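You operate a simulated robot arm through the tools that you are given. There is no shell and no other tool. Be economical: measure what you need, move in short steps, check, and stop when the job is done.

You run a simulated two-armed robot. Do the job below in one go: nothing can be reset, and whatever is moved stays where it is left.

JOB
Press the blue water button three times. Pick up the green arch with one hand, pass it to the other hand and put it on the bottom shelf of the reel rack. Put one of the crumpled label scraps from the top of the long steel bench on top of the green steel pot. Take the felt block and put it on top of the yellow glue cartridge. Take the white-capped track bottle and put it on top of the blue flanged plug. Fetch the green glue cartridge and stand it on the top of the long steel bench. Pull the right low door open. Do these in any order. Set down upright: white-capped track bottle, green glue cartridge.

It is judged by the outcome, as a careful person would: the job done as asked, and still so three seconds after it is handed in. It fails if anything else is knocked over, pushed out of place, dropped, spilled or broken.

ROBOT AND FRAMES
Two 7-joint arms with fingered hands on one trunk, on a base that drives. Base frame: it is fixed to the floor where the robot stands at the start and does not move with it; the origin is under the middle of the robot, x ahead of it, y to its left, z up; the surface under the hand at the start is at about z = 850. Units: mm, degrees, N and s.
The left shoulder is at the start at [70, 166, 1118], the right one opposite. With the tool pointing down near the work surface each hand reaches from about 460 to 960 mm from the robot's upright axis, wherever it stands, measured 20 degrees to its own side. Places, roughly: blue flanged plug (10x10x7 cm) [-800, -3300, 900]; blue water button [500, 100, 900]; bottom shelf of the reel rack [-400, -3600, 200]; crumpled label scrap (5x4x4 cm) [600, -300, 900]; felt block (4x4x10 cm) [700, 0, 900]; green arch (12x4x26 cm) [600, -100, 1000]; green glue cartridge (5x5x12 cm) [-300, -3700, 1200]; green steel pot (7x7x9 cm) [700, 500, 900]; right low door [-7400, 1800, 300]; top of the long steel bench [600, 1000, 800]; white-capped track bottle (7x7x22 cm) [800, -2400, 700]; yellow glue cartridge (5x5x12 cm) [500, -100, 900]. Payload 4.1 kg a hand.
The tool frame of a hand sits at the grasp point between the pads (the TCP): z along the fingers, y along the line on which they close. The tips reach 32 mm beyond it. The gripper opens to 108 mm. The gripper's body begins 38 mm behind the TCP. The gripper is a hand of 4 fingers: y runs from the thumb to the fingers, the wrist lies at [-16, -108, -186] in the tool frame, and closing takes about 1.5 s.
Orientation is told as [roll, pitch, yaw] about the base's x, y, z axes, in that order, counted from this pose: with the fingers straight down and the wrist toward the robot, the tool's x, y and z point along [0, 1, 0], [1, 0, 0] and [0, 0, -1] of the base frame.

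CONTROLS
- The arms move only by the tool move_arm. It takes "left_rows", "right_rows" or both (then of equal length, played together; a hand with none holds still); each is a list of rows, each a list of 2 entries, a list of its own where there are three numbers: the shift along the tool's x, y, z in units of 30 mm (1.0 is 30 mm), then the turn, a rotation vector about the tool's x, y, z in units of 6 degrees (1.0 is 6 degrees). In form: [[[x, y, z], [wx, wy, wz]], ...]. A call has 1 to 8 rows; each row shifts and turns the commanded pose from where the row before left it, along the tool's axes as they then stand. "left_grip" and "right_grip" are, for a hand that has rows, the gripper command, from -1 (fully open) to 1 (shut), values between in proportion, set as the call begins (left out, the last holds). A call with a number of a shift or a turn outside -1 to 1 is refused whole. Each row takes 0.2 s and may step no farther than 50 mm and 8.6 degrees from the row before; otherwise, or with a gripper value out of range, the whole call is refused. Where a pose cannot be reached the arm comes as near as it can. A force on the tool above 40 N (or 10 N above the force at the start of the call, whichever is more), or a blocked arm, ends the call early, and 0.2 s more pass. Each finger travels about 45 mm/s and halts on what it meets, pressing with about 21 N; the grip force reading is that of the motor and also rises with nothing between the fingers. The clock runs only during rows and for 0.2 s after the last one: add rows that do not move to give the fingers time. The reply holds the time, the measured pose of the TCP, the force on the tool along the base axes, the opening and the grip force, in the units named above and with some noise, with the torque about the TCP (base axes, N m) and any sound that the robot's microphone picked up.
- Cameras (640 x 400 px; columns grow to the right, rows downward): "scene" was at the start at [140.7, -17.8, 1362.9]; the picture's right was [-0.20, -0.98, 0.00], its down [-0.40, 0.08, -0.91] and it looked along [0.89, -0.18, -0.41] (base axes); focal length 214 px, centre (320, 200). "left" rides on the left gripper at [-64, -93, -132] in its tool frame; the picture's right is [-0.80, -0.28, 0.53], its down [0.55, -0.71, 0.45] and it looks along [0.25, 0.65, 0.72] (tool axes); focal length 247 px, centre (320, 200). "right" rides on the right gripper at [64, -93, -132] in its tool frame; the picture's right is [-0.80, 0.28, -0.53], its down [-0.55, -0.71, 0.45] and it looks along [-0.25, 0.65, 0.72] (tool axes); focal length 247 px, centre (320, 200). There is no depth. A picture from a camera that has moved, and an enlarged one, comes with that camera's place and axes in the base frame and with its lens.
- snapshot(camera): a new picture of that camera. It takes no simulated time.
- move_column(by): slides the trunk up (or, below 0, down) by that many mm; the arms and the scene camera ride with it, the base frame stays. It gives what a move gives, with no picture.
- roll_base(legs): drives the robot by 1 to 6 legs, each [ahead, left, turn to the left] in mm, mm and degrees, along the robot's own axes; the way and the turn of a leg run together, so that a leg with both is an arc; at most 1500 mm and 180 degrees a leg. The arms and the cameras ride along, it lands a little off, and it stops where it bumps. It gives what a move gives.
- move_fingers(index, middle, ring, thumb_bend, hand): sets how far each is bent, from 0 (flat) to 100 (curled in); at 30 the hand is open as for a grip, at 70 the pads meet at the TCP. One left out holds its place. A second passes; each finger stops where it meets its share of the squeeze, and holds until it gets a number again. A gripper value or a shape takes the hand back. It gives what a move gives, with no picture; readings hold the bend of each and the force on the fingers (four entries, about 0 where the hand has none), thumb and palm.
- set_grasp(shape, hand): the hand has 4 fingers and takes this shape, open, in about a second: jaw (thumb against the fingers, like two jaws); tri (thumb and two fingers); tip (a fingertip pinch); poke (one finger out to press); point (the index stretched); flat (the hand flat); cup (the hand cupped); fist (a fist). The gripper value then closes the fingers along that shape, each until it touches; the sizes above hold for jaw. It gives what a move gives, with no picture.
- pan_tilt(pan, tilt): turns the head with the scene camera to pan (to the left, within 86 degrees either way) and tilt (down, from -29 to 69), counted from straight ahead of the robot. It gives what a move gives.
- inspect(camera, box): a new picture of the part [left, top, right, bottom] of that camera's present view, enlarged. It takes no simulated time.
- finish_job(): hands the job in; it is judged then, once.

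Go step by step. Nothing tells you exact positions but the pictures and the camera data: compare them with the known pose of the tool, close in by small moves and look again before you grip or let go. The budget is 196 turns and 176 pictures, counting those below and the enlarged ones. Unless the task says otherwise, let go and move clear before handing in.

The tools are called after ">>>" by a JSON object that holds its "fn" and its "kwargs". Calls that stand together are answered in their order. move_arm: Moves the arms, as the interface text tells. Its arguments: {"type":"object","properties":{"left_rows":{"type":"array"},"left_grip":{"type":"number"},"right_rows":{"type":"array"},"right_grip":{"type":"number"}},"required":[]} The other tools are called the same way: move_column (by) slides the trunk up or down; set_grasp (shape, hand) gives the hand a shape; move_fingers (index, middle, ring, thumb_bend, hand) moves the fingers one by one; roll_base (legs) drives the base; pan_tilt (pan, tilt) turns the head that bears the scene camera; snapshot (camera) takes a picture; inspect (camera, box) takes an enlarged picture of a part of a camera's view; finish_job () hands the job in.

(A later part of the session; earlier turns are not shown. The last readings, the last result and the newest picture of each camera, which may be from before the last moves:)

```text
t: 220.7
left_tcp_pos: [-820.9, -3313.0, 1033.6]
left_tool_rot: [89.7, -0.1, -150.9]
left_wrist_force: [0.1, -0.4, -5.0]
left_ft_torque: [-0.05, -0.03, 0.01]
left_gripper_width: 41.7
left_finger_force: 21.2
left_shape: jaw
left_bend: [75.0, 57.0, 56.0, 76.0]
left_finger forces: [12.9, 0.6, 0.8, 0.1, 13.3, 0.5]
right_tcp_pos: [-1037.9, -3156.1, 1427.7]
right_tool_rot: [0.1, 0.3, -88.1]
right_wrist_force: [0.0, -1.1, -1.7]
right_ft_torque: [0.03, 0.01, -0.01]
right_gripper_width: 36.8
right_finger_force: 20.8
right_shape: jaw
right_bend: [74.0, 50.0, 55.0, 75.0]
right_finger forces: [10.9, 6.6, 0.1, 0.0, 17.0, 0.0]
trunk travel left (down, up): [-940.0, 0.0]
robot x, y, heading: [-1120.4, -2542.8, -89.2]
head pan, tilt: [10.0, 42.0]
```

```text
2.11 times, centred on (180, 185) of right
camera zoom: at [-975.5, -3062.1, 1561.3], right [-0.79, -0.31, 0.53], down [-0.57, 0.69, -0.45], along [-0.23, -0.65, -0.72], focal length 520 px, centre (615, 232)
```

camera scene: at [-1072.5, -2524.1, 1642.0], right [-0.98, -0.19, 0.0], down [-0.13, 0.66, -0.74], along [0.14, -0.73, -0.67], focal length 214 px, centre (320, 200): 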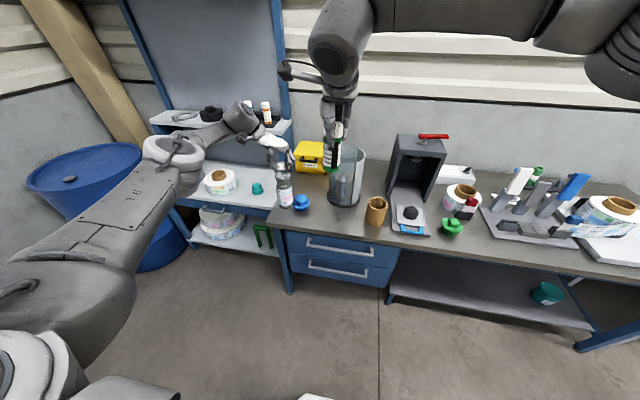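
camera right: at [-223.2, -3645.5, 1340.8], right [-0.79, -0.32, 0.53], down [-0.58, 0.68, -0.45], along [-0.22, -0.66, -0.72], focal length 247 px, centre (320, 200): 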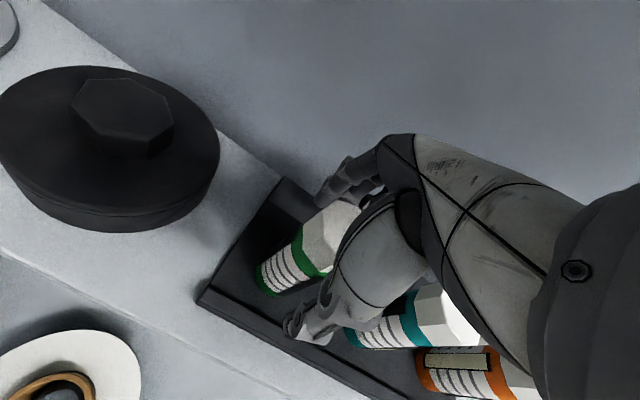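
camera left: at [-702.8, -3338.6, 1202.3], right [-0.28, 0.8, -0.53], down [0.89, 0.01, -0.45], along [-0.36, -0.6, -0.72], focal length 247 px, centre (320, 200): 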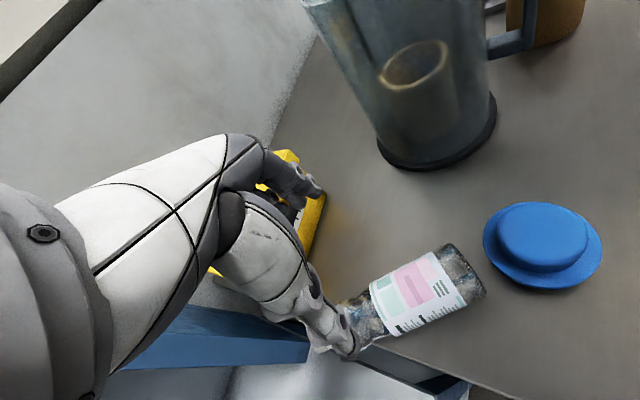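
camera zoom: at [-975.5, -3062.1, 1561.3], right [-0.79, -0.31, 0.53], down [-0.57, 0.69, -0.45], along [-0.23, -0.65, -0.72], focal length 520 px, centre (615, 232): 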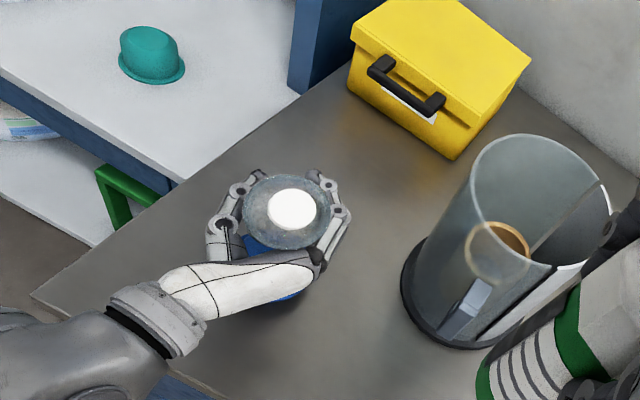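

The top-heavy bottle has leaned back about 29 degrees against the palm. I rotate the hand by the same amount to bring the bottle vertical.

>>> {"fn": "move_arm", "kwargs": {"left_rows": [[[0, 0, 0], [0, -0.6, 0]], [[0, 0, 0], [0, -0.7, 0]], [[0, 0, 0], [0, -0.7, 0]], [[0, 0, 0], [0, -0.7, 0]], [[0, 0, 0], [0, -0.7, 0]], [[0, 0, 0], [0, -0.7, 0]], [[0, 0, 0], [0, -0.77, 0]]]}}

>>> {"fn": "inspect", "kwargs": {"camera": "scene", "box": [220, 140, 340, 250]}}

>>> {"fn": "inspect", "kwargs": {"camera": "right", "box": [60, 90, 300, 280]}}

```text
t: 222.3
left_tcp_pos: [-821.9, -3309.3, 1034.8]
left_tool_rot: [60.5, -0.1, -150.8]
left_wrist_force: [-0.5, 1.1, -5.4]
left_ft_torque: [-0.05, -0.05, 0.02]
left_gripper_width: 41.5
left_finger_force: 21.3
left_shape: jaw
left_bend: [75.0, 57.0, 56.0, 76.0]
left_finger forces: [13.1, 0.8, 0.6, 0.0, 13.8, 0.2]
right_tcp_pos: [-1039.7, -3153.6, 1429.8]
right_tool_rot: [0.2, 0.1, -88.2]
right_wrist_force: [0.2, -1.0, -2.0]
right_ft_torque: [0.01, -0.02, 0.0]
right_gripper_width: 37.0
right_finger_force: 21.3
right_shape: jaw
right_bend: [74.0, 50.0, 55.0, 75.0]
right_finger forces: [10.9, 6.7, 0.0, 0.1, 17.0, 0.0]
trunk travel left (down, up): [-940.0, 0.0]
robot x, y, heading: [-1118.0, -2543.6, -89.1]
head pan, tilt: [10.0, 42.0]
```

```text
3.64 times, centred on (280, 195) of scene
camera zoom: at [-1103.5, -2672.8, 1650.0], right [-0.98, -0.19, 0.0], down [-0.13, 0.66, -0.74], along [0.14, -0.73, -0.67], focal length 780 px, centre (466, 218)
```

zoom: 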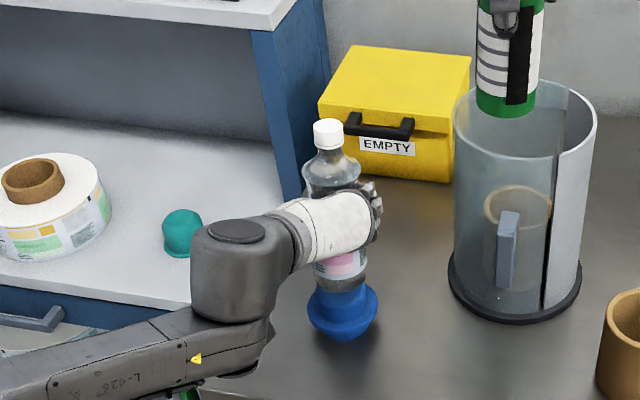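

```text
2.11 times, centred on (180, 185) of right
camera zoom: at [-977.4, -3059.5, 1562.5], right [-0.79, -0.31, 0.53], down [-0.57, 0.69, -0.45], along [-0.23, -0.66, -0.72], focal length 520 px, centre (615, 232)
```

zoom: 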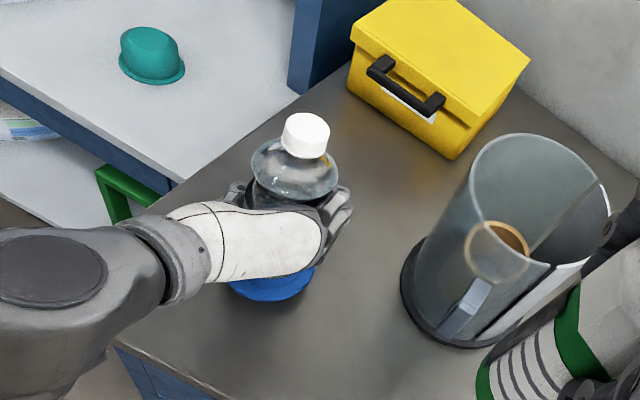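

The bottle now stands vertical in the hand, over the plug, about 14 mm above it. I lower with the trunk in small steps.

>>> {"fn": "move_column", "kwargs": {"by": -9}}

>>> {"fn": "move_column", "kwargs": {"by": -4}}

>>> {"fn": "move_column", "kwargs": {"by": -3}}

```text
t: 222.9
left_tcp_pos: [-821.2, -3310.4, 1027.6]
left_tool_rot: [60.6, -0.1, -150.8]
left_wrist_force: [-0.1, -0.6, -5.2]
left_ft_torque: [-0.05, -0.02, -0.01]
left_gripper_width: 41.4
left_finger_force: 21.2
left_shape: jaw
left_bend: [75.0, 57.0, 56.0, 76.0]
left_finger forces: [13.1, 0.8, 0.6, 0.0, 13.6, 0.4]
right_tcp_pos: [-1039.7, -3153.5, 1421.1]
right_tool_rot: [0.2, 0.2, -88.0]
right_wrist_force: [-0.6, 0.8, -1.7]
right_ft_torque: [0.0, -0.02, -0.02]
right_gripper_width: 36.3
right_finger_force: 21.3
right_shape: jaw
right_bend: [74.0, 50.0, 55.0, 75.0]
right_finger forces: [10.8, 6.6, 0.0, 0.1, 17.0, 0.1]
trunk travel left (down, up): [-931.0, 9.0]
robot x, y, heading: [-1123.1, -2537.6, -89.1]
head pan, tilt: [10.0, 42.0]
```

```text
t: 223.4
left_tcp_pos: [-821.7, -3312.0, 1022.6]
left_tool_rot: [60.5, -0.2, -150.8]
left_wrist_force: [-0.3, -0.3, -4.7]
left_ft_torque: [-0.08, -0.02, 0.0]
left_gripper_width: 41.4
left_finger_force: 20.9
left_shape: jaw
left_bend: [75.0, 57.0, 56.0, 76.0]
left_finger forces: [13.1, 0.8, 0.6, 0.0, 13.7, 0.3]
right_tcp_pos: [-1038.5, -3154.7, 1416.7]
right_tool_rot: [0.2, 0.1, -88.0]
right_wrist_force: [0.0, 0.6, -2.5]
right_ft_torque: [-0.03, -0.01, -0.01]
right_gripper_width: 36.7
right_finger_force: 21.2
right_shape: jaw
right_bend: [74.0, 50.0, 55.0, 75.0]
right_finger forces: [10.8, 6.6, 0.0, 0.0, 17.1, 0.0]
trunk travel left (down, up): [-927.0, 13.0]
robot x, y, heading: [-1119.3, -2540.6, -89.2]
head pan, tilt: [10.0, 42.0]
```

```text
t: 224.0
left_tcp_pos: [-823.4, -3311.0, 1020.2]
left_tool_rot: [60.6, -0.1, -150.8]
left_wrist_force: [-0.6, 0.7, -5.4]
left_ft_torque: [-0.01, -0.04, -0.05]
left_gripper_width: 41.3
left_finger_force: 21.3
left_shape: jaw
left_bend: [75.0, 57.0, 56.0, 76.0]
left_finger forces: [13.1, 0.8, 0.6, 0.0, 13.8, 0.3]
right_tcp_pos: [-1040.7, -3153.7, 1413.5]
right_tool_rot: [0.3, 0.2, -88.1]
right_wrist_force: [0.5, 0.1, -1.5]
right_ft_torque: [-0.02, 0.01, -0.04]
right_gripper_width: 37.0
right_finger_force: 21.1
right_shape: jaw
right_bend: [74.0, 50.0, 55.0, 75.0]
right_finger forces: [10.8, 6.7, 0.0, 0.0, 17.0, 0.1]
trunk travel left (down, up): [-924.0, 16.0]
robot x, y, heading: [-1122.2, -2540.3, -89.1]
head pan, tilt: [10.0, 42.0]
```

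>>> {"fn": "move_arm", "kwargs": {"left_rows": [[[-0.04, -0.2, -0.07], [0, 0, 0]]]}}

>>> {"fn": "move_column", "kwargs": {"by": -5}}

>>> {"fn": "move_column", "kwargs": {"by": -4}}

>>> {"fn": "inspect", "kwargs": {"camera": "scene", "box": [240, 170, 320, 240]}}

```text
t: 224.4
left_tcp_pos: [-818.5, -3305.0, 1020.5]
left_tool_rot: [60.6, -0.1, -150.8]
left_wrist_force: [-0.8, -0.4, -5.3]
left_ft_torque: [-0.04, -0.01, 0.01]
left_gripper_width: 41.6
left_finger_force: 21.0
left_shape: jaw
left_bend: [75.0, 57.0, 56.0, 76.0]
left_finger forces: [13.1, 0.8, 0.6, 0.0, 13.6, 0.3]
right_tcp_pos: [-1039.3, -3154.5, 1413.5]
right_tool_rot: [0.2, 0.2, -88.0]
right_wrist_force: [0.6, 0.3, -1.1]
right_ft_torque: [-0.01, -0.02, 0.01]
right_gripper_width: 36.7
right_finger_force: 20.7
right_shape: jaw
right_bend: [74.0, 50.0, 55.0, 75.0]
right_finger forces: [10.8, 6.7, 0.0, 0.1, 16.9, 0.0]
trunk travel left (down, up): [-924.0, 16.0]
robot x, y, heading: [-1119.7, -2538.8, -89.2]
head pan, tilt: [10.0, 42.0]
```

```text
t: 224.9
left_tcp_pos: [-818.1, -3305.9, 1015.3]
left_tool_rot: [60.6, -0.1, -150.7]
left_wrist_force: [1.3, 0.6, -5.1]
left_ft_torque: [-0.01, -0.07, -0.01]
left_gripper_width: 41.6
left_finger_force: 20.6
left_shape: jaw
left_bend: [75.0, 57.0, 56.0, 76.0]
left_finger forces: [13.1, 0.8, 0.5, 0.1, 13.7, 0.2]
right_tcp_pos: [-1040.4, -3155.2, 1409.6]
right_tool_rot: [0.1, 0.2, -88.1]
right_wrist_force: [0.0, 0.0, -2.3]
right_ft_torque: [0.01, 0.01, -0.01]
right_gripper_width: 36.7
right_finger_force: 21.2
right_shape: jaw
right_bend: [74.0, 50.0, 55.0, 75.0]
right_finger forces: [10.8, 6.7, 0.0, 0.0, 17.0, 0.1]
trunk travel left (down, up): [-919.0, 21.0]
robot x, y, heading: [-1118.3, -2539.3, -89.3]
head pan, tilt: [10.0, 42.0]
```

```text
t: 225.4
left_tcp_pos: [-818.4, -3304.4, 1011.4]
left_tool_rot: [60.6, -0.1, -150.8]
left_wrist_force: [0.2, 0.3, -5.4]
left_ft_torque: [-0.04, 0.0, 0.0]
left_gripper_width: 41.4
left_finger_force: 20.9
left_shape: jaw
left_bend: [75.0, 57.0, 56.0, 76.0]
left_finger forces: [13.1, 0.8, 0.6, 0.0, 13.7, 0.3]
right_tcp_pos: [-1038.3, -3154.8, 1403.5]
right_tool_rot: [0.2, 0.1, -88.1]
right_wrist_force: [0.4, -0.2, -2.9]
right_ft_torque: [-0.01, 0.0, -0.01]
right_gripper_width: 36.4
right_finger_force: 21.0
right_shape: jaw
right_bend: [74.0, 50.0, 55.0, 75.0]
right_finger forces: [10.8, 6.7, 0.0, 0.0, 17.0, 0.1]
trunk travel left (down, up): [-915.0, 25.0]
robot x, y, heading: [-1118.0, -2538.4, -89.1]
head pan, tilt: [10.0, 42.0]
```

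```text
5.71 times, centred on (280, 205) of scene
camera zoom: at [-1103.1, -2673.6, 1624.9], right [-0.98, -0.19, 0.0], down [-0.13, 0.66, -0.74], along [0.14, -0.73, -0.67], focal length 1226 px, centre (549, 171)
```

zoom: 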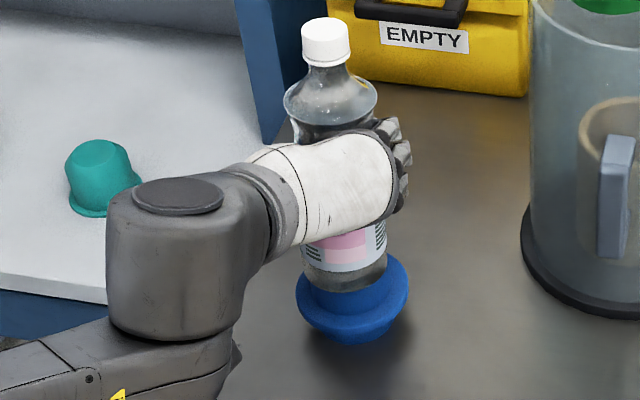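

The base is right at knob level and centred within a few millimetres. I keep lowering by 3 mm steps until contact.

>>> {"fn": "move_column", "kwargs": {"by": -3}}

>>> {"fn": "move_column", "kwargs": {"by": -3}}

>>> {"fn": "move_column", "kwargs": {"by": -3}}

```text
t: 226.0
left_tcp_pos: [-818.9, -3304.7, 1008.4]
left_tool_rot: [60.6, -0.1, -150.8]
left_wrist_force: [-0.3, 0.2, -4.6]
left_ft_torque: [-0.02, -0.08, 0.02]
left_gripper_width: 41.6
left_finger_force: 20.3
left_shape: jaw
left_bend: [75.0, 57.0, 56.0, 76.0]
left_finger forces: [13.2, 0.8, 0.7, 0.0, 13.7, 0.2]
right_tcp_pos: [-1039.7, -3154.5, 1402.5]
right_tool_rot: [0.2, 0.1, -88.0]
right_wrist_force: [0.1, 0.7, -2.1]
right_ft_torque: [0.02, -0.01, -0.03]
right_gripper_width: 36.4
right_finger_force: 21.2
right_shape: jaw
right_bend: [74.0, 50.0, 55.0, 75.0]
right_finger forces: [10.8, 6.7, 0.0, 0.0, 17.0, 0.0]
trunk travel left (down, up): [-912.0, 28.0]
robot x, y, heading: [-1120.3, -2540.3, -89.2]
head pan, tilt: [10.0, 42.0]
```

```text
t: 226.5
left_tcp_pos: [-819.1, -3304.9, 1004.6]
left_tool_rot: [60.6, 0.0, -150.8]
left_wrist_force: [0.1, -0.1, -6.0]
left_ft_torque: [-0.06, -0.03, -0.01]
left_gripper_width: 41.6
left_finger_force: 21.5
left_shape: jaw
left_bend: [75.0, 57.0, 56.0, 76.0]
left_finger forces: [13.2, 0.7, 0.6, 0.0, 13.7, 0.3]
right_tcp_pos: [-1039.3, -3154.5, 1398.7]
right_tool_rot: [0.3, 0.2, -88.1]
right_wrist_force: [0.4, -0.2, -1.9]
right_ft_torque: [0.0, -0.01, 0.02]
right_gripper_width: 36.7
right_finger_force: 20.9
right_shape: jaw
right_bend: [74.0, 50.0, 55.0, 75.0]
right_finger forces: [10.8, 6.6, 0.0, 0.1, 17.0, 0.0]
trunk travel left (down, up): [-909.0, 31.0]
robot x, y, heading: [-1119.8, -2539.0, -89.1]
head pan, tilt: [10.0, 42.0]
```

```text
t: 227.0
left_tcp_pos: [-818.8, -3304.9, 1002.1]
left_tool_rot: [60.6, -0.2, -150.8]
left_wrist_force: [0.1, -0.1, -4.1]
left_ft_torque: [-0.05, -0.03, -0.01]
left_gripper_width: 41.5
left_finger_force: 21.3
left_shape: jaw
left_bend: [75.0, 57.0, 56.0, 76.0]
left_finger forces: [13.2, 0.9, 0.7, 0.0, 13.7, 0.3]
right_tcp_pos: [-1039.3, -3154.8, 1395.6]
right_tool_rot: [0.2, 0.2, -88.1]
right_wrist_force: [-0.3, 0.5, -1.5]
right_ft_torque: [0.01, -0.04, 0.02]
right_gripper_width: 36.6
right_finger_force: 20.8
right_shape: jaw
right_bend: [74.0, 50.0, 55.0, 75.0]
right_finger forces: [10.8, 6.6, 0.0, 0.0, 17.0, 0.0]
trunk travel left (down, up): [-906.0, 34.0]
robot x, y, heading: [-1121.4, -2539.0, -88.9]
head pan, tilt: [10.0, 42.0]
```

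>>> {"fn": "move_column", "kwargs": {"by": -3}}

>>> {"fn": "move_column", "kwargs": {"by": -3}}

>>> {"fn": "move_column", "kwargs": {"by": -3}}

```text
t: 227.5
left_tcp_pos: [-818.1, -3304.8, 998.9]
left_tool_rot: [60.5, -0.1, -150.8]
left_wrist_force: [0.1, 0.4, -5.1]
left_ft_torque: [-0.02, -0.03, 0.03]
left_gripper_width: 41.5
left_finger_force: 20.3
left_shape: jaw
left_bend: [75.0, 57.0, 56.0, 76.0]
left_finger forces: [13.1, 0.8, 0.6, 0.0, 13.8, 0.4]
right_tcp_pos: [-1039.1, -3154.3, 1393.1]
right_tool_rot: [0.2, 0.2, -88.1]
right_wrist_force: [0.3, -0.6, -1.7]
right_ft_torque: [0.03, 0.01, 0.01]
right_gripper_width: 36.8
right_finger_force: 21.0
right_shape: jaw
right_bend: [74.0, 50.0, 55.0, 75.0]
right_finger forces: [10.8, 6.7, 0.0, 0.0, 16.9, 0.1]
trunk travel left (down, up): [-903.0, 37.0]
robot x, y, heading: [-1120.9, -2541.3, -88.9]
head pan, tilt: [10.0, 42.0]
```

```text
t: 228.0
left_tcp_pos: [-819.6, -3304.7, 997.8]
left_tool_rot: [60.7, -0.1, -150.8]
left_wrist_force: [1.1, -0.2, 0.6]
left_ft_torque: [-0.08, -0.01, -0.01]
left_gripper_width: 41.6
left_finger_force: 21.1
left_shape: jaw
left_bend: [75.0, 57.0, 56.0, 76.0]
left_finger forces: [13.1, 1.0, 0.3, 0.0, 13.9, 0.3]
right_tcp_pos: [-1039.5, -3153.6, 1390.7]
right_tool_rot: [0.2, 0.1, -88.2]
right_wrist_force: [0.4, -1.1, -2.0]
right_ft_torque: [0.0, 0.0, -0.03]
right_gripper_width: 36.6
right_finger_force: 20.7
right_shape: jaw
right_bend: [74.0, 50.0, 55.0, 75.0]
right_finger forces: [10.8, 6.7, 0.1, 0.1, 17.0, 0.0]
trunk travel left (down, up): [-900.0, 40.0]
robot x, y, heading: [-1123.6, -2544.8, -89.4]
head pan, tilt: [10.0, 42.0]
```

```text
t: 228.6
left_tcp_pos: [-819.3, -3303.9, 996.9]
left_tool_rot: [60.7, -0.1, -150.8]
left_wrist_force: [1.2, 1.1, 10.0]
left_ft_torque: [-0.13, 0.06, 0.0]
left_gripper_width: 41.8
left_finger_force: 21.0
left_shape: jaw
left_bend: [75.0, 57.0, 56.0, 76.0]
left_finger forces: [13.1, 0.8, 0.1, 0.0, 14.7, 0.6]
right_tcp_pos: [-1039.2, -3150.1, 1388.4]
right_tool_rot: [0.2, 0.2, -88.1]
right_wrist_force: [0.6, -0.5, -2.3]
right_ft_torque: [-0.01, 0.03, -0.01]
right_gripper_width: 36.9
right_finger_force: 20.7
right_shape: jaw
right_bend: [74.0, 50.0, 55.0, 75.0]
right_finger forces: [10.9, 6.7, 0.0, 0.0, 17.0, 0.0]
trunk travel left (down, up): [-897.0, 43.0]
robot x, y, heading: [-1118.5, -2539.8, -89.3]
head pan, tilt: [10.0, 42.0]
```

Contact at TCP z about 998. Before letting go I check the centring on the knob with two views.

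>>> {"fn": "snapshot", "kwargs": {"camera": "left"}}

>>> {"fn": "inspect", "kwargs": {"camera": "scene", "box": [240, 170, 320, 240]}}

```text
34 pictures are left
camera left: at [-809.0, -3131.9, 1003.7], right [0.28, 0.07, -0.96], down [0.94, -0.23, 0.26], along [-0.2, -0.97, -0.13], focal length 247 px, centre (320, 200)
```

left: 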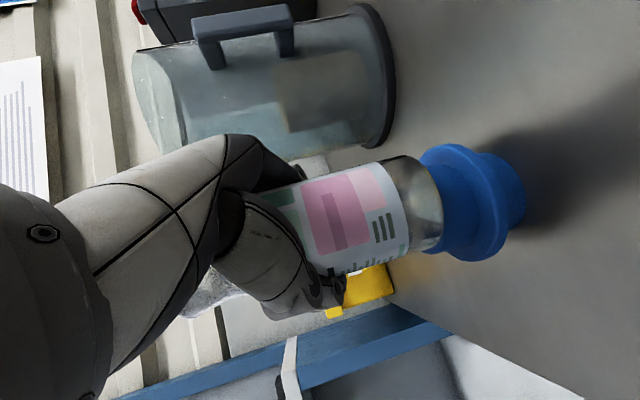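

```text
5.71 times, centred on (280, 205) of scene
camera zoom: at [-1104.0, -2669.9, 1607.4], right [-0.98, -0.19, 0.0], down [-0.13, 0.66, -0.74], along [0.14, -0.73, -0.67], focal length 1226 px, centre (549, 171)
```

zoom: 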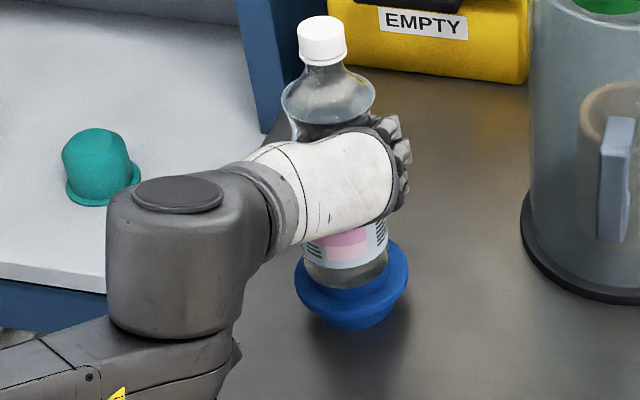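

The views agree that the base sits centred on the knob (within about 3 mm). I take off the pressure and open.

>>> {"fn": "move_column", "kwargs": {"by": 1}}

>>> {"fn": "move_arm", "kwargs": {"left_rows": [[[0, 0, 0], [0, 0, 0]], [[0, 0, 0], [0, 0, 0]], [[0, 0, 0], [0, 0, 0]], [[0, 0, 0], [0, 0, 0]], [[0, 0, 0], [0, 0, 0]], [[0, 0, 0], [0, 0, 0]], [[0, 0, 0], [0, 0, 0]], [[0, 0, 0], [0, 0, 0]]], "left_grip": -1}}

>>> {"fn": "inspect", "kwargs": {"camera": "scene", "box": [240, 170, 320, 240]}}

```text
t: 229.1
left_tcp_pos: [-819.6, -3303.4, 997.2]
left_tool_rot: [60.7, -0.1, -150.8]
left_wrist_force: [0.6, 0.2, 8.4]
left_ft_torque: [-0.21, 0.06, 0.01]
left_gripper_width: 41.6
left_finger_force: 21.1
left_shape: jaw
left_bend: [75.0, 57.0, 56.0, 76.0]
left_finger forces: [13.9, 0.8, 0.1, 0.1, 14.6, 1.0]
right_tcp_pos: [-1040.6, -3152.6, 1388.3]
right_tool_rot: [0.2, 0.1, -88.1]
right_wrist_force: [0.6, 0.0, -1.9]
right_ft_torque: [0.03, 0.01, 0.01]
right_gripper_width: 36.7
right_finger_force: 20.0
right_shape: jaw
right_bend: [74.0, 50.0, 55.0, 75.0]
right_finger forces: [10.8, 6.7, 0.0, 0.1, 17.0, 0.1]
trunk travel left (down, up): [-898.0, 42.0]
robot x, y, heading: [-1121.5, -2537.7, -89.1]
head pan, tilt: [10.0, 42.0]
```

```text
t: 230.9
left_tcp_pos: [-819.9, -3304.1, 996.3]
left_tool_rot: [60.6, -0.1, -150.9]
left_wrist_force: [0.1, 0.4, -1.0]
left_ft_torque: [-0.08, -0.05, 0.01]
left_gripper_width: 107.8
left_finger_force: 0.1
left_shape: jaw
left_bend: [30.0, 30.0, 30.0, 30.0]
left_finger forces: [0.1, 0.0, 0.0, 0.1, 0.1, 0.9]
right_tcp_pos: [-1040.0, -3153.2, 1387.9]
right_tool_rot: [0.2, 0.0, -88.1]
right_wrist_force: [-0.5, -0.4, -2.4]
right_ft_torque: [0.02, -0.01, 0.0]
right_gripper_width: 36.4
right_finger_force: 21.0
right_shape: jaw
right_bend: [74.0, 50.0, 55.0, 75.0]
right_finger forces: [10.7, 6.7, 0.1, 0.0, 17.0, 0.0]
trunk travel left (down, up): [-898.0, 42.0]
robot x, y, heading: [-1121.7, -2539.9, -89.2]
head pan, tilt: [10.0, 42.0]
```

```text
5.71 times, centred on (280, 205) of scene
camera zoom: at [-1103.7, -2672.0, 1608.1], right [-0.98, -0.19, 0.0], down [-0.13, 0.66, -0.74], along [0.14, -0.73, -0.67], focal length 1226 px, centre (549, 171)
```

zoom: 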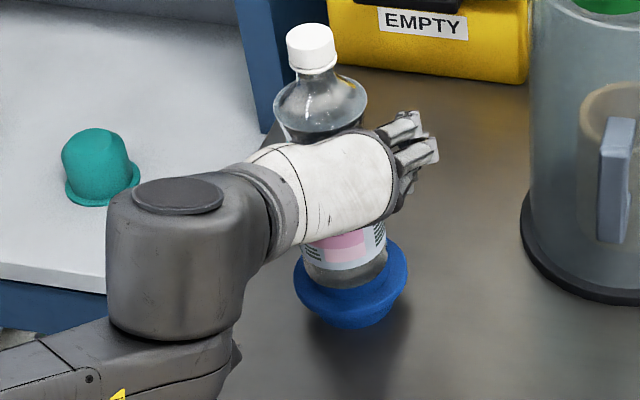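

The bottle leans lightly on the palm: the knob's centre must lie about 12 mm further in. I regrip, lift slightly, shift and set down again.

>>> {"fn": "move_arm", "kwargs": {"left_rows": [[[0, 0, 0], [0, 0, 0]], [[0, 0, 0], [0, 0, 0]], [[0, 0, 0], [0, 0, 0]], [[0, 0, 0], [0, 0, 0]], [[0, 0, 0], [0, 0, 0]], [[0, 0, 0], [0, 0, 0]], [[0, 0, 0], [0, 0, 0]]], "left_grip": 1}}

>>> {"fn": "move_column", "kwargs": {"by": 8}}

>>> {"fn": "move_arm", "kwargs": {"left_rows": [[[0, 0, 0], [0, -0.35, 0]], [[0, 0, 0], [0, -0.35, 0]], [[0.1, 0.03, 0.19], [0, 0, 0]], [[0.1, 0.03, 0.19], [0, 0, 0]], [[0, 0, 0], [0, 0, 0]]]}}

>>> {"fn": "inspect", "kwargs": {"camera": "scene", "box": [240, 170, 320, 240]}}

```text
t: 232.5
left_tcp_pos: [-818.8, -3304.0, 994.7]
left_tool_rot: [60.5, -0.1, -150.8]
left_wrist_force: [0.4, -0.9, 1.7]
left_ft_torque: [-0.12, -0.17, -0.03]
left_gripper_width: 36.4
left_finger_force: 20.8
left_shape: jaw
left_bend: [74.0, 66.0, 64.0, 76.0]
left_finger forces: [12.8, 6.4, 0.0, 0.2, 23.7, 3.7]
right_tcp_pos: [-1038.7, -3152.9, 1388.7]
right_tool_rot: [0.2, 0.2, -88.1]
right_wrist_force: [-0.7, 0.6, -2.2]
right_ft_torque: [0.01, 0.0, -0.01]
right_gripper_width: 36.6
right_finger_force: 21.1
right_shape: jaw
right_bend: [74.0, 50.0, 55.0, 75.0]
right_finger forces: [10.8, 6.7, 0.0, 0.0, 17.1, 0.1]
trunk travel left (down, up): [-898.0, 42.0]
robot x, y, heading: [-1121.2, -2538.8, -88.9]
head pan, tilt: [10.0, 42.0]
```

```text
t: 233.0
left_tcp_pos: [-819.2, -3304.0, 1002.3]
left_tool_rot: [60.6, -0.2, -150.8]
left_wrist_force: [-0.3, 0.3, -4.4]
left_ft_torque: [-0.07, -0.01, 0.0]
left_gripper_width: 36.2
left_finger_force: 21.1
left_shape: jaw
left_bend: [74.0, 66.0, 64.0, 76.0]
left_finger forces: [13.4, 6.9, 0.0, 0.1, 23.1, 2.3]
right_tcp_pos: [-1038.4, -3152.6, 1396.3]
right_tool_rot: [0.1, 0.2, -88.1]
right_wrist_force: [-0.3, -1.0, -2.4]
right_ft_torque: [-0.04, -0.03, 0.01]
right_gripper_width: 36.5
right_finger_force: 21.4
right_shape: jaw
right_bend: [74.0, 50.0, 55.0, 75.0]
right_finger forces: [10.8, 6.8, 0.0, 0.1, 17.0, 0.0]
trunk travel left (down, up): [-906.0, 34.0]
robot x, y, heading: [-1119.8, -2539.6, -89.5]
head pan, tilt: [10.0, 42.0]
```

```text
t: 234.2
left_tcp_pos: [-814.0, -3316.4, 1001.2]
left_tool_rot: [56.4, 0.0, -150.8]
left_wrist_force: [0.8, 0.0, -4.0]
left_ft_torque: [-0.05, -0.04, 0.03]
left_gripper_width: 35.9
left_finger_force: 20.6
left_shape: jaw
left_bend: [74.0, 66.0, 64.0, 76.0]
left_finger forces: [13.3, 7.1, 0.0, 0.1, 23.1, 2.2]
right_tcp_pos: [-1039.2, -3154.3, 1396.1]
right_tool_rot: [0.3, 0.2, -88.2]
right_wrist_force: [-0.3, 0.1, -1.9]
right_ft_torque: [0.0, -0.01, 0.0]
right_gripper_width: 36.4
right_finger_force: 20.8
right_shape: jaw
right_bend: [74.0, 50.0, 55.0, 75.0]
right_finger forces: [10.8, 6.5, 0.1, 0.0, 17.0, 0.0]
trunk travel left (down, up): [-906.0, 34.0]
robot x, y, heading: [-1118.9, -2538.6, -89.1]
head pan, tilt: [10.0, 42.0]
```

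```text
5.71 times, centred on (280, 205) of scene
camera zoom: at [-1103.2, -2672.7, 1616.0], right [-0.98, -0.19, 0.0], down [-0.13, 0.66, -0.74], along [0.14, -0.73, -0.67], focal length 1226 px, centre (549, 171)
```

zoom: 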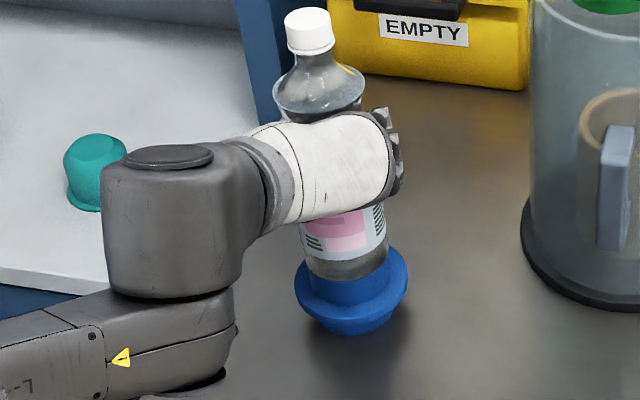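

The bottle is vertical now. A small 4 mm correction, then lower to contact.

>>> {"fn": "move_arm", "kwargs": {"left_rows": [[[0, 0.13, 0], [0, 0, 0]], [[0, 0, 0], [0, 0, 0]]]}}

>>> {"fn": "move_column", "kwargs": {"by": -4}}

>>> {"fn": "move_column", "kwargs": {"by": -2}}

>>> {"fn": "move_column", "kwargs": {"by": -2}}

```text
t: 234.8
left_tcp_pos: [-816.4, -3319.3, 1000.0]
left_tool_rot: [56.4, 0.0, -150.8]
left_wrist_force: [-0.1, 0.3, -5.2]
left_ft_torque: [-0.07, -0.04, 0.02]
left_gripper_width: 36.1
left_finger_force: 21.2
left_shape: jaw
left_bend: [74.0, 66.0, 64.0, 76.0]
left_finger forces: [13.5, 7.1, 0.0, 0.0, 23.1, 2.2]
right_tcp_pos: [-1040.0, -3153.7, 1396.2]
right_tool_rot: [0.2, 0.2, -88.1]
right_wrist_force: [0.3, 0.3, -2.2]
right_ft_torque: [0.0, 0.04, -0.03]
right_gripper_width: 36.4
right_finger_force: 20.3
right_shape: jaw
right_bend: [74.0, 50.0, 55.0, 75.0]
right_finger forces: [10.8, 6.7, 0.0, 0.0, 17.0, 0.0]
trunk travel left (down, up): [-906.0, 34.0]
robot x, y, heading: [-1119.8, -2542.3, -89.0]
head pan, tilt: [10.0, 42.0]
```

```text
t: 235.4
left_tcp_pos: [-819.2, -3319.3, 997.2]
left_tool_rot: [56.4, -0.1, -150.8]
left_wrist_force: [-0.1, 0.0, -5.2]
left_ft_torque: [-0.05, 0.01, -0.03]
left_gripper_width: 35.8
left_finger_force: 20.7
left_shape: jaw
left_bend: [74.0, 66.0, 64.0, 76.0]
left_finger forces: [13.5, 7.1, 0.1, 0.0, 23.1, 2.2]
right_tcp_pos: [-1038.2, -3154.6, 1391.3]
right_tool_rot: [0.3, 0.2, -88.1]
right_wrist_force: [-1.5, -0.1, -2.1]
right_ft_torque: [0.04, 0.01, 0.04]
right_gripper_width: 36.7
right_finger_force: 21.0
right_shape: jaw
right_bend: [74.0, 50.0, 55.0, 75.0]
right_finger forces: [10.8, 6.6, 0.0, 0.0, 17.1, 0.0]
trunk travel left (down, up): [-902.0, 38.0]
robot x, y, heading: [-1122.0, -2540.5, -89.1]
head pan, tilt: [10.0, 42.0]
```

```text
t: 235.9
left_tcp_pos: [-817.6, -3318.8, 997.4]
left_tool_rot: [56.4, 0.0, -150.8]
left_wrist_force: [0.0, 0.0, 0.8]
left_ft_torque: [-0.06, -0.04, -0.01]
left_gripper_width: 36.1
left_finger_force: 21.4
left_shape: jaw
left_bend: [74.0, 66.0, 64.0, 76.0]
left_finger forces: [13.6, 7.1, 0.1, 0.0, 23.1, 2.5]
right_tcp_pos: [-1038.7, -3153.1, 1389.0]
right_tool_rot: [0.2, 0.2, -88.2]
right_wrist_force: [-0.6, 1.1, -2.6]
right_ft_torque: [-0.02, 0.01, -0.01]
right_gripper_width: 36.5
right_finger_force: 20.7
right_shape: jaw
right_bend: [74.0, 50.0, 55.0, 75.0]
right_finger forces: [10.8, 6.8, 0.0, 0.1, 17.1, 0.0]
trunk travel left (down, up): [-900.0, 40.0]
robot x, y, heading: [-1120.2, -2541.8, -89.1]
head pan, tilt: [10.0, 42.0]
```

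```text
t: 236.4
left_tcp_pos: [-817.2, -3318.7, 995.8]
left_tool_rot: [56.5, -0.1, -150.7]
left_wrist_force: [0.1, 0.3, 8.6]
left_ft_torque: [-0.14, -0.11, -0.02]
left_gripper_width: 35.7
left_finger_force: 21.0
left_shape: jaw
left_bend: [74.0, 66.0, 64.0, 76.0]
left_finger forces: [13.7, 7.2, 0.1, 0.0, 23.0, 3.3]
right_tcp_pos: [-1040.9, -3152.0, 1388.7]
right_tool_rot: [0.2, 0.1, -88.1]
right_wrist_force: [-0.7, 0.3, -1.8]
right_ft_torque: [-0.01, 0.01, 0.01]
right_gripper_width: 36.3
right_finger_force: 21.5
right_shape: jaw
right_bend: [74.0, 50.0, 55.0, 75.0]
right_finger forces: [10.8, 6.7, 0.1, 0.0, 17.0, 0.1]
trunk travel left (down, up): [-898.0, 42.0]
robot x, y, heading: [-1117.7, -2541.8, -89.0]
head pan, tilt: [10.0, 42.0]
```

>>> {"fn": "move_column", "kwargs": {"by": 1}}

>>> {"fn": "move_arm", "kwargs": {"left_rows": [[[0, 0, 0], [0, 0, 0]], [[0, 0, 0], [0, 0, 0]], [[0, 0, 0], [0, 0, 0]], [[0, 0, 0], [0, 0, 0]], [[0, 0, 0], [0, 0, 0]], [[0, 0, 0], [0, 0, 0]], [[0, 0, 0], [0, 0, 0]], [[0, 0, 0], [0, 0, 0]]], "left_grip": -1}}

>>> {"fn": "inspect", "kwargs": {"camera": "scene", "box": [240, 170, 320, 240]}}

```text
t: 236.9
left_tcp_pos: [-817.5, -3318.4, 996.3]
left_tool_rot: [56.4, 0.0, -150.8]
left_wrist_force: [0.2, 0.0, 6.1]
left_ft_torque: [-0.21, -0.13, 0.0]
left_gripper_width: 36.0
left_finger_force: 20.5
left_shape: jaw
left_bend: [74.0, 66.0, 64.0, 76.0]
left_finger forces: [14.1, 7.4, 0.2, 0.1, 23.0, 3.7]
right_tcp_pos: [-1040.4, -3152.2, 1390.2]
right_tool_rot: [0.1, 0.1, -88.2]
right_wrist_force: [-0.5, -0.3, -2.1]
right_ft_torque: [0.0, 0.03, -0.01]
right_gripper_width: 36.6
right_finger_force: 20.8
right_shape: jaw
right_bend: [74.0, 50.0, 55.0, 75.0]
right_finger forces: [10.9, 6.7, 0.0, 0.0, 16.9, 0.0]
trunk travel left (down, up): [-899.0, 41.0]
robot x, y, heading: [-1123.8, -2537.8, -89.0]
head pan, tilt: [10.0, 42.0]
```

```text
t: 238.7
left_tcp_pos: [-818.2, -3319.2, 995.0]
left_tool_rot: [56.5, 0.0, -150.8]
left_wrist_force: [0.3, -0.3, -0.6]
left_ft_torque: [-0.05, -0.04, 0.01]
left_gripper_width: 107.6
left_finger_force: 0.1
left_shape: jaw
left_bend: [30.0, 30.0, 30.0, 30.0]
left_finger forces: [0.0, 0.0, 0.0, 0.0, 0.0, 0.7]
right_tcp_pos: [-1040.5, -3154.1, 1389.3]
right_tool_rot: [0.3, 0.2, -88.2]
right_wrist_force: [0.0, 0.4, -1.4]
right_ft_torque: [0.0, 0.01, 0.02]
right_gripper_width: 36.4
right_finger_force: 20.5
right_shape: jaw
right_bend: [74.0, 50.0, 55.0, 75.0]
right_finger forces: [10.8, 6.8, 0.0, 0.0, 17.0, 0.0]
trunk travel left (down, up): [-899.0, 41.0]
robot x, y, heading: [-1122.0, -2538.8, -89.2]
head pan, tilt: [10.0, 42.0]
```

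```text
5.71 times, centred on (280, 205) of scene
camera zoom: at [-1103.7, -2672.1, 1609.1], right [-0.98, -0.19, 0.0], down [-0.13, 0.66, -0.74], along [0.14, -0.73, -0.67], focal length 1226 px, centre (549, 171)
```

zoom: 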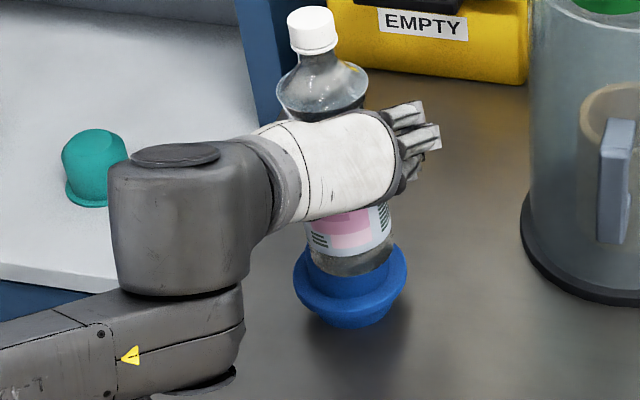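

The bottle looks upright; the palm still touches it. I back the palm off by 3 mm and watch whether the contact disappears.

>>> {"fn": "move_arm", "kwargs": {"left_rows": [[[0, 0, -0.1], [0, 0, 0]], [[0, 0, 0], [0, 0, 0]], [[0, 0, 0], [0, 0, 0]]]}}

>>> {"fn": "inspect", "kwargs": {"camera": "scene", "box": [240, 170, 320, 240]}}

```text
t: 239.5
left_tcp_pos: [-818.9, -3316.5, 997.4]
left_tool_rot: [56.4, -0.1, -150.9]
left_wrist_force: [-0.2, 1.1, 0.2]
left_ft_torque: [-0.06, -0.08, -0.01]
left_gripper_width: 107.5
left_finger_force: 0.0
left_shape: jaw
left_bend: [30.0, 30.0, 30.0, 30.0]
left_finger forces: [0.2, 0.1, 0.0, 0.0, 0.0, 0.8]
right_tcp_pos: [-1040.1, -3152.1, 1388.5]
right_tool_rot: [0.2, 0.1, -88.1]
right_wrist_force: [0.3, 0.3, -1.2]
right_ft_torque: [0.04, -0.04, 0.02]
right_gripper_width: 36.5
right_finger_force: 21.0
right_shape: jaw
right_bend: [74.0, 50.0, 55.0, 75.0]
right_finger forces: [10.7, 6.7, 0.0, 0.1, 17.1, 0.1]
trunk travel left (down, up): [-899.0, 41.0]
robot x, y, heading: [-1124.1, -2542.2, -89.1]
head pan, tilt: [10.0, 42.0]
```

```text
5.71 times, centred on (280, 205) of scene
camera zoom: at [-1103.7, -2672.1, 1609.1], right [-0.98, -0.19, 0.0], down [-0.13, 0.66, -0.74], along [0.14, -0.73, -0.67], focal length 1226 px, centre (549, 171)
```

zoom: 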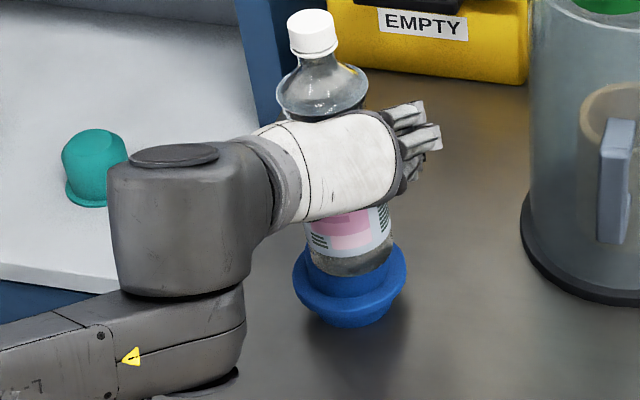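

It still leans toward the palm, so the support point is about 14 mm further in. I regrip, lift, shift in, and set down again, this time opening only to a loose cage.

>>> {"fn": "move_arm", "kwargs": {"left_rows": [[[0, 0, 0.1], [0, 0, 0]], [[0, 0, 0], [0, 0, 0]], [[0, 0, 0], [0, 0, 0]], [[0, 0, 0], [0, 0, 0]], [[0, 0, 0], [0, 0, 0]], [[0, 0, 0], [0, 0, 0]], [[0, 0, 0], [0, 0, 0]], [[0, 0, 0], [0, 0, 0]]], "left_grip": 1}}

>>> {"fn": "move_column", "kwargs": {"by": 8}}

>>> {"fn": "move_arm", "kwargs": {"left_rows": [[[0, 0, 0], [0, -0.25, 0]], [[0, 0, 0], [0, -0.25, 0]], [[0.14, 0, 0.2], [0, 0, 0]], [[0.14, 0, 0.2], [0, 0, 0]], [[0, 0, 0], [0, 0, 0]]]}}

>>> {"fn": "move_column", "kwargs": {"by": -6}}

>>> {"fn": "inspect", "kwargs": {"camera": "scene", "box": [240, 170, 320, 240]}}

```text
t: 241.3
left_tcp_pos: [-817.3, -3318.5, 995.3]
left_tool_rot: [56.5, -0.1, -150.7]
left_wrist_force: [0.3, -0.8, 0.2]
left_ft_torque: [-0.16, -0.17, 0.01]
left_gripper_width: 37.4
left_finger_force: 20.7
left_shape: jaw
left_bend: [74.0, 66.0, 64.0, 76.0]
left_finger forces: [12.2, 5.7, 0.0, 0.1, 22.8, 3.7]
right_tcp_pos: [-1039.3, -3153.8, 1388.6]
right_tool_rot: [0.2, 0.1, -88.1]
right_wrist_force: [-0.7, -0.2, -2.4]
right_ft_torque: [0.06, 0.02, 0.01]
right_gripper_width: 36.7
right_finger_force: 21.3
right_shape: jaw
right_bend: [74.0, 50.0, 55.0, 75.0]
right_finger forces: [10.7, 6.7, 0.0, 0.0, 17.0, 0.0]
trunk travel left (down, up): [-899.0, 41.0]
robot x, y, heading: [-1123.0, -2539.3, -89.0]
head pan, tilt: [10.0, 42.0]
```

```text
t: 241.9
left_tcp_pos: [-818.1, -3316.8, 1001.8]
left_tool_rot: [56.4, -0.1, -150.9]
left_wrist_force: [0.5, -0.7, -5.2]
left_ft_torque: [-0.02, -0.04, 0.02]
left_gripper_width: 37.2
left_finger_force: 21.3
left_shape: jaw
left_bend: [74.0, 66.0, 64.0, 76.0]
left_finger forces: [12.5, 6.1, 0.0, 0.0, 22.4, 2.3]
right_tcp_pos: [-1039.3, -3154.2, 1397.2]
right_tool_rot: [0.2, 0.1, -88.1]
right_wrist_force: [-0.3, 0.0, -2.8]
right_ft_torque: [0.0, -0.01, 0.01]
right_gripper_width: 36.7
right_finger_force: 20.8
right_shape: jaw
right_bend: [74.0, 50.0, 55.0, 75.0]
right_finger forces: [10.8, 6.6, 0.1, 0.0, 17.0, 0.0]
trunk travel left (down, up): [-907.0, 33.0]
robot x, y, heading: [-1120.7, -2541.2, -89.0]
head pan, tilt: [10.0, 42.0]
```

```text
t: 243.1
left_tcp_pos: [-810.2, -3332.6, 1001.3]
left_tool_rot: [53.4, -0.2, -150.8]
left_wrist_force: [-0.6, -0.2, -5.4]
left_ft_torque: [-0.02, -0.03, 0.0]
left_gripper_width: 37.2
left_finger_force: 20.8
left_shape: jaw
left_bend: [74.0, 66.0, 64.0, 76.0]
left_finger forces: [12.7, 6.3, 0.0, 0.1, 22.5, 2.1]
right_tcp_pos: [-1039.3, -3153.8, 1396.7]
right_tool_rot: [0.2, 0.2, -88.1]
right_wrist_force: [0.0, -0.1, -2.3]
right_ft_torque: [0.05, 0.0, -0.01]
right_gripper_width: 36.4
right_finger_force: 20.7
right_shape: jaw
right_bend: [74.0, 50.0, 55.0, 75.0]
right_finger forces: [10.7, 6.7, 0.0, 0.1, 17.0, 0.0]
trunk travel left (down, up): [-907.0, 33.0]
robot x, y, heading: [-1120.5, -2538.5, -88.8]
head pan, tilt: [10.0, 42.0]
```

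```text
t: 243.6
left_tcp_pos: [-810.2, -3331.7, 995.6]
left_tool_rot: [53.3, -0.1, -150.8]
left_wrist_force: [-0.5, 0.0, -3.8]
left_ft_torque: [-0.05, -0.03, -0.01]
left_gripper_width: 37.1
left_finger_force: 21.1
left_shape: jaw
left_bend: [74.0, 66.0, 64.0, 76.0]
left_finger forces: [12.8, 6.4, 0.0, 0.0, 22.3, 2.3]
right_tcp_pos: [-1039.8, -3153.4, 1391.2]
right_tool_rot: [0.2, 0.3, -88.0]
right_wrist_force: [-0.2, 0.1, -1.8]
right_ft_torque: [-0.03, -0.03, -0.02]
right_gripper_width: 36.6
right_finger_force: 20.8
right_shape: jaw
right_bend: [74.0, 50.0, 55.0, 75.0]
right_finger forces: [10.8, 6.7, 0.0, 0.0, 16.9, 0.0]
trunk travel left (down, up): [-901.0, 39.0]
robot x, y, heading: [-1120.6, -2533.9, -89.3]
head pan, tilt: [10.0, 42.0]
```

```text
5.71 times, centred on (280, 205) of scene
camera zoom: at [-1103.4, -2672.5, 1611.0], right [-0.98, -0.19, 0.0], down [-0.13, 0.66, -0.74], along [0.14, -0.73, -0.67], focal length 1226 px, centre (549, 171)
```

zoom: 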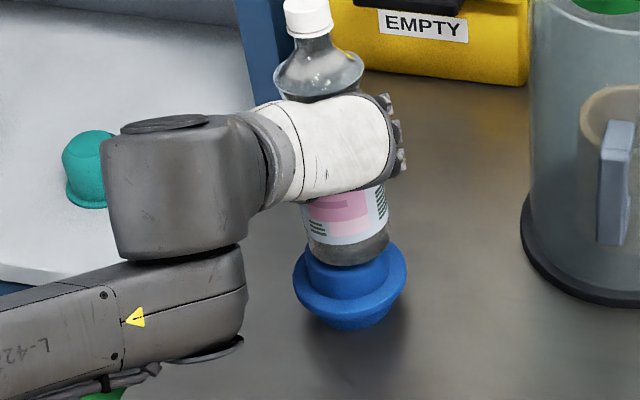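

Here the knob is visible: its radius matches the bottle's and the bottle is now perhaps 10 mm behind centre. I shift back 6 mm, lower to contact and open only to a loose cage to test.

>>> {"fn": "move_arm", "kwargs": {"left_rows": [[[0, 0, -0.02], [0, 0, 0]], [[-0.1, 0.06, -0.14], [0, 0, 0]], [[0, 0, 0], [0, 0, 0]]]}}

>>> {"fn": "move_column", "kwargs": {"by": -4}}

>>> {"fn": "move_arm", "kwargs": {"left_rows": [[[0, 0, 0], [0, 0, 0]], [[0, 0, 0], [0, 0, 0]], [[0, 0, 0], [0, 0, 0]], [[0, 0, 0], [0, 0, 0]], [[0, 0, 0], [0, 0, 0]], [[0, 0, 0], [0, 0, 0]]], "left_grip": -0.2}}

```text
t: 244.4
left_tcp_pos: [-815.6, -3327.6, 995.9]
left_tool_rot: [53.4, -0.1, -150.8]
left_wrist_force: [-0.6, -0.5, -3.7]
left_ft_torque: [-0.02, -0.03, 0.0]
left_gripper_width: 37.1
left_finger_force: 20.7
left_shape: jaw
left_bend: [74.0, 66.0, 64.0, 76.0]
left_finger forces: [12.7, 6.3, 0.0, 0.1, 22.1, 2.0]
right_tcp_pos: [-1039.5, -3153.8, 1391.3]
right_tool_rot: [0.3, 0.2, -88.2]
right_wrist_force: [-0.3, 0.0, -1.8]
right_ft_torque: [-0.02, -0.01, -0.02]
right_gripper_width: 36.6
right_finger_force: 20.9
right_shape: jaw
right_bend: [74.0, 50.0, 55.0, 75.0]
right_finger forces: [10.7, 6.7, 0.0, 0.0, 17.0, 0.1]
trunk travel left (down, up): [-901.0, 39.0]
robot x, y, heading: [-1119.8, -2536.2, -89.0]
head pan, tilt: [10.0, 42.0]
```

```text
t: 245.0
left_tcp_pos: [-814.5, -3327.1, 995.5]
left_tool_rot: [53.6, -0.1, -150.8]
left_wrist_force: [0.1, 0.3, 8.8]
left_ft_torque: [-0.09, -0.12, 0.0]
left_gripper_width: 37.0
left_finger_force: 21.0
left_shape: jaw
left_bend: [74.0, 66.0, 64.0, 76.0]
left_finger forces: [13.0, 6.4, 0.0, 0.1, 22.3, 2.6]
right_tcp_pos: [-1040.3, -3152.9, 1387.8]
right_tool_rot: [0.2, 0.0, -88.1]
right_wrist_force: [0.2, -0.3, -1.7]
right_ft_torque: [0.03, 0.01, 0.03]
right_gripper_width: 36.6
right_finger_force: 20.8
right_shape: jaw
right_bend: [74.0, 50.0, 55.0, 75.0]
right_finger forces: [10.8, 6.8, 0.0, 0.0, 17.0, 0.1]
trunk travel left (down, up): [-897.0, 43.0]
robot x, y, heading: [-1118.6, -2539.5, -89.2]
head pan, tilt: [10.0, 42.0]
```

```text
t: 246.4
left_tcp_pos: [-815.4, -3327.3, 992.6]
left_tool_rot: [53.5, -0.2, -150.8]
left_wrist_force: [-0.4, -0.2, -0.2]
left_ft_torque: [-0.02, -0.05, -0.02]
left_gripper_width: 64.6
left_finger_force: 0.1
left_shape: jaw
left_bend: [28.0, 41.0, 38.0, 67.0]
left_finger forces: [0.1, 0.0, 0.0, 0.1, 0.0, 0.6]
right_tcp_pos: [-1041.1, -3152.0, 1387.3]
right_tool_rot: [0.2, 0.2, -88.1]
right_wrist_force: [0.3, -0.5, -2.9]
right_ft_torque: [0.01, -0.01, -0.01]
right_gripper_width: 36.5
right_finger_force: 21.1
right_shape: jaw
right_bend: [74.0, 50.0, 55.0, 75.0]
right_finger forces: [10.8, 6.7, 0.0, 0.1, 16.9, 0.1]
trunk travel left (down, up): [-897.0, 43.0]
robot x, y, heading: [-1122.8, -2535.9, -89.1]
head pan, tilt: [10.0, 42.0]
```

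Contact height is the same wherever I set it, so the top is flat; the palm contact may just be the hand pressing. I open fully and retract a little further, watching the palm force.

>>> {"fn": "move_arm", "kwargs": {"left_rows": [[[0, 0, 0], [0, 0, 0]], [[0, 0, 0], [0, 0, 0]], [[0, 0, 0], [0, 0, 0]], [[0, 0, 0], [0, 0, 0]], [[0, 0, -0.15], [0, 0, 0]], [[0, 0, 0], [0, 0, 0]]], "left_grip": -1}}

>>> {"fn": "move_arm", "kwargs": {"left_rows": [[[0, 0, -0.12], [0, 0, 0]], [[0, 0, 0], [0, 0, 0]], [[0, 0, 0], [0, 0, 0]]]}}

>>> {"fn": "inspect", "kwargs": {"camera": "scene", "box": [240, 170, 320, 240]}}

```text
t: 247.8
left_tcp_pos: [-817.4, -3323.3, 994.9]
left_tool_rot: [53.4, -0.1, -150.8]
left_wrist_force: [-0.3, 0.3, 0.6]
left_ft_torque: [-0.06, -0.05, 0.0]
left_gripper_width: 107.5
left_finger_force: 0.0
left_shape: jaw
left_bend: [30.0, 30.0, 30.0, 30.0]
left_finger forces: [0.0, 0.0, 0.0, 0.0, 0.0, 0.7]
right_tcp_pos: [-1038.9, -3154.1, 1387.0]
right_tool_rot: [0.2, 0.0, -88.1]
right_wrist_force: [0.1, -0.3, -2.1]
right_ft_torque: [0.03, 0.01, -0.02]
right_gripper_width: 36.8
right_finger_force: 20.8
right_shape: jaw
right_bend: [74.0, 50.0, 55.0, 75.0]
right_finger forces: [10.8, 6.6, 0.0, 0.1, 17.0, 0.0]
trunk travel left (down, up): [-897.0, 43.0]
robot x, y, heading: [-1117.7, -2539.6, -88.9]
head pan, tilt: [10.0, 42.0]
```

```text
t: 248.6
left_tcp_pos: [-819.2, -3320.8, 997.3]
left_tool_rot: [53.4, 0.0, -150.9]
left_wrist_force: [-1.3, 0.4, -0.5]
left_ft_torque: [-0.03, -0.09, -0.02]
left_gripper_width: 107.6
left_finger_force: 0.0
left_shape: jaw
left_bend: [30.0, 30.0, 30.0, 30.0]
left_finger forces: [0.0, 0.0, 0.1, 0.1, 0.1, 0.7]
right_tcp_pos: [-1039.4, -3153.4, 1386.7]
right_tool_rot: [0.2, 0.2, -88.0]
right_wrist_force: [0.6, 0.0, -2.4]
right_ft_torque: [-0.03, 0.0, 0.02]
right_gripper_width: 36.7
right_finger_force: 20.6
right_shape: jaw
right_bend: [74.0, 50.0, 55.0, 75.0]
right_finger forces: [10.8, 6.7, 0.1, 0.1, 17.0, 0.0]
trunk travel left (down, up): [-897.0, 43.0]
robot x, y, heading: [-1122.7, -2539.7, -89.0]
head pan, tilt: [10.0, 42.0]
```

```text
5.71 times, centred on (280, 205) of scene
camera zoom: at [-1103.7, -2672.2, 1607.1], right [-0.98, -0.19, 0.0], down [-0.13, 0.66, -0.74], along [0.14, -0.73, -0.67], focal length 1226 px, centre (549, 171)
```

zoom: 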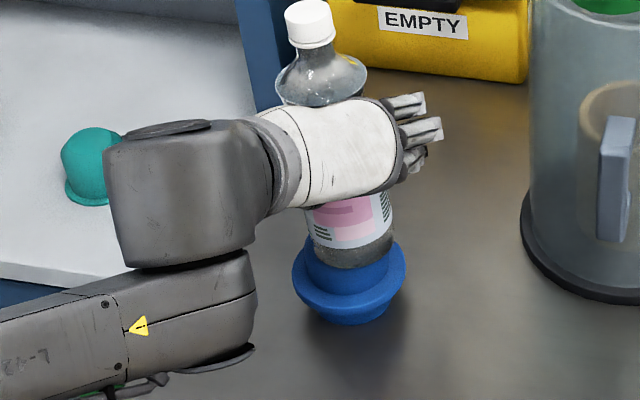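

The bottle still follows the palm. One close side view of base and knob from the left camera should show why.

>>> {"fn": "inspect", "kwargs": {"camera": "left", "box": [330, 110, 550, 290]}}

```text
2.22 times, centred on (440, 200) of left
camera zoom: at [-808.0, -3151.2, 1022.8], right [0.22, 0.18, -0.96], down [0.95, -0.25, 0.17], along [-0.21, -0.95, -0.23], focal length 549 px, centre (53, 200)
```

zoom: 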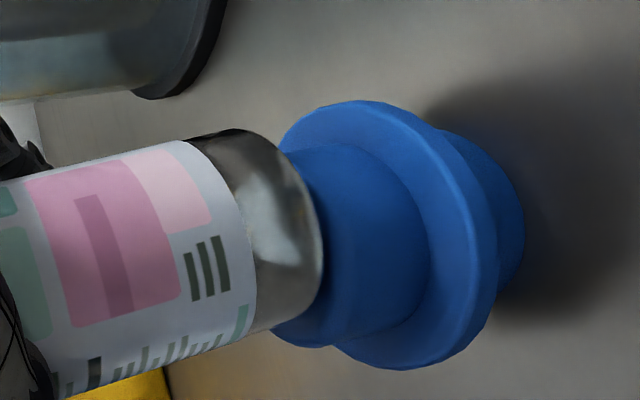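

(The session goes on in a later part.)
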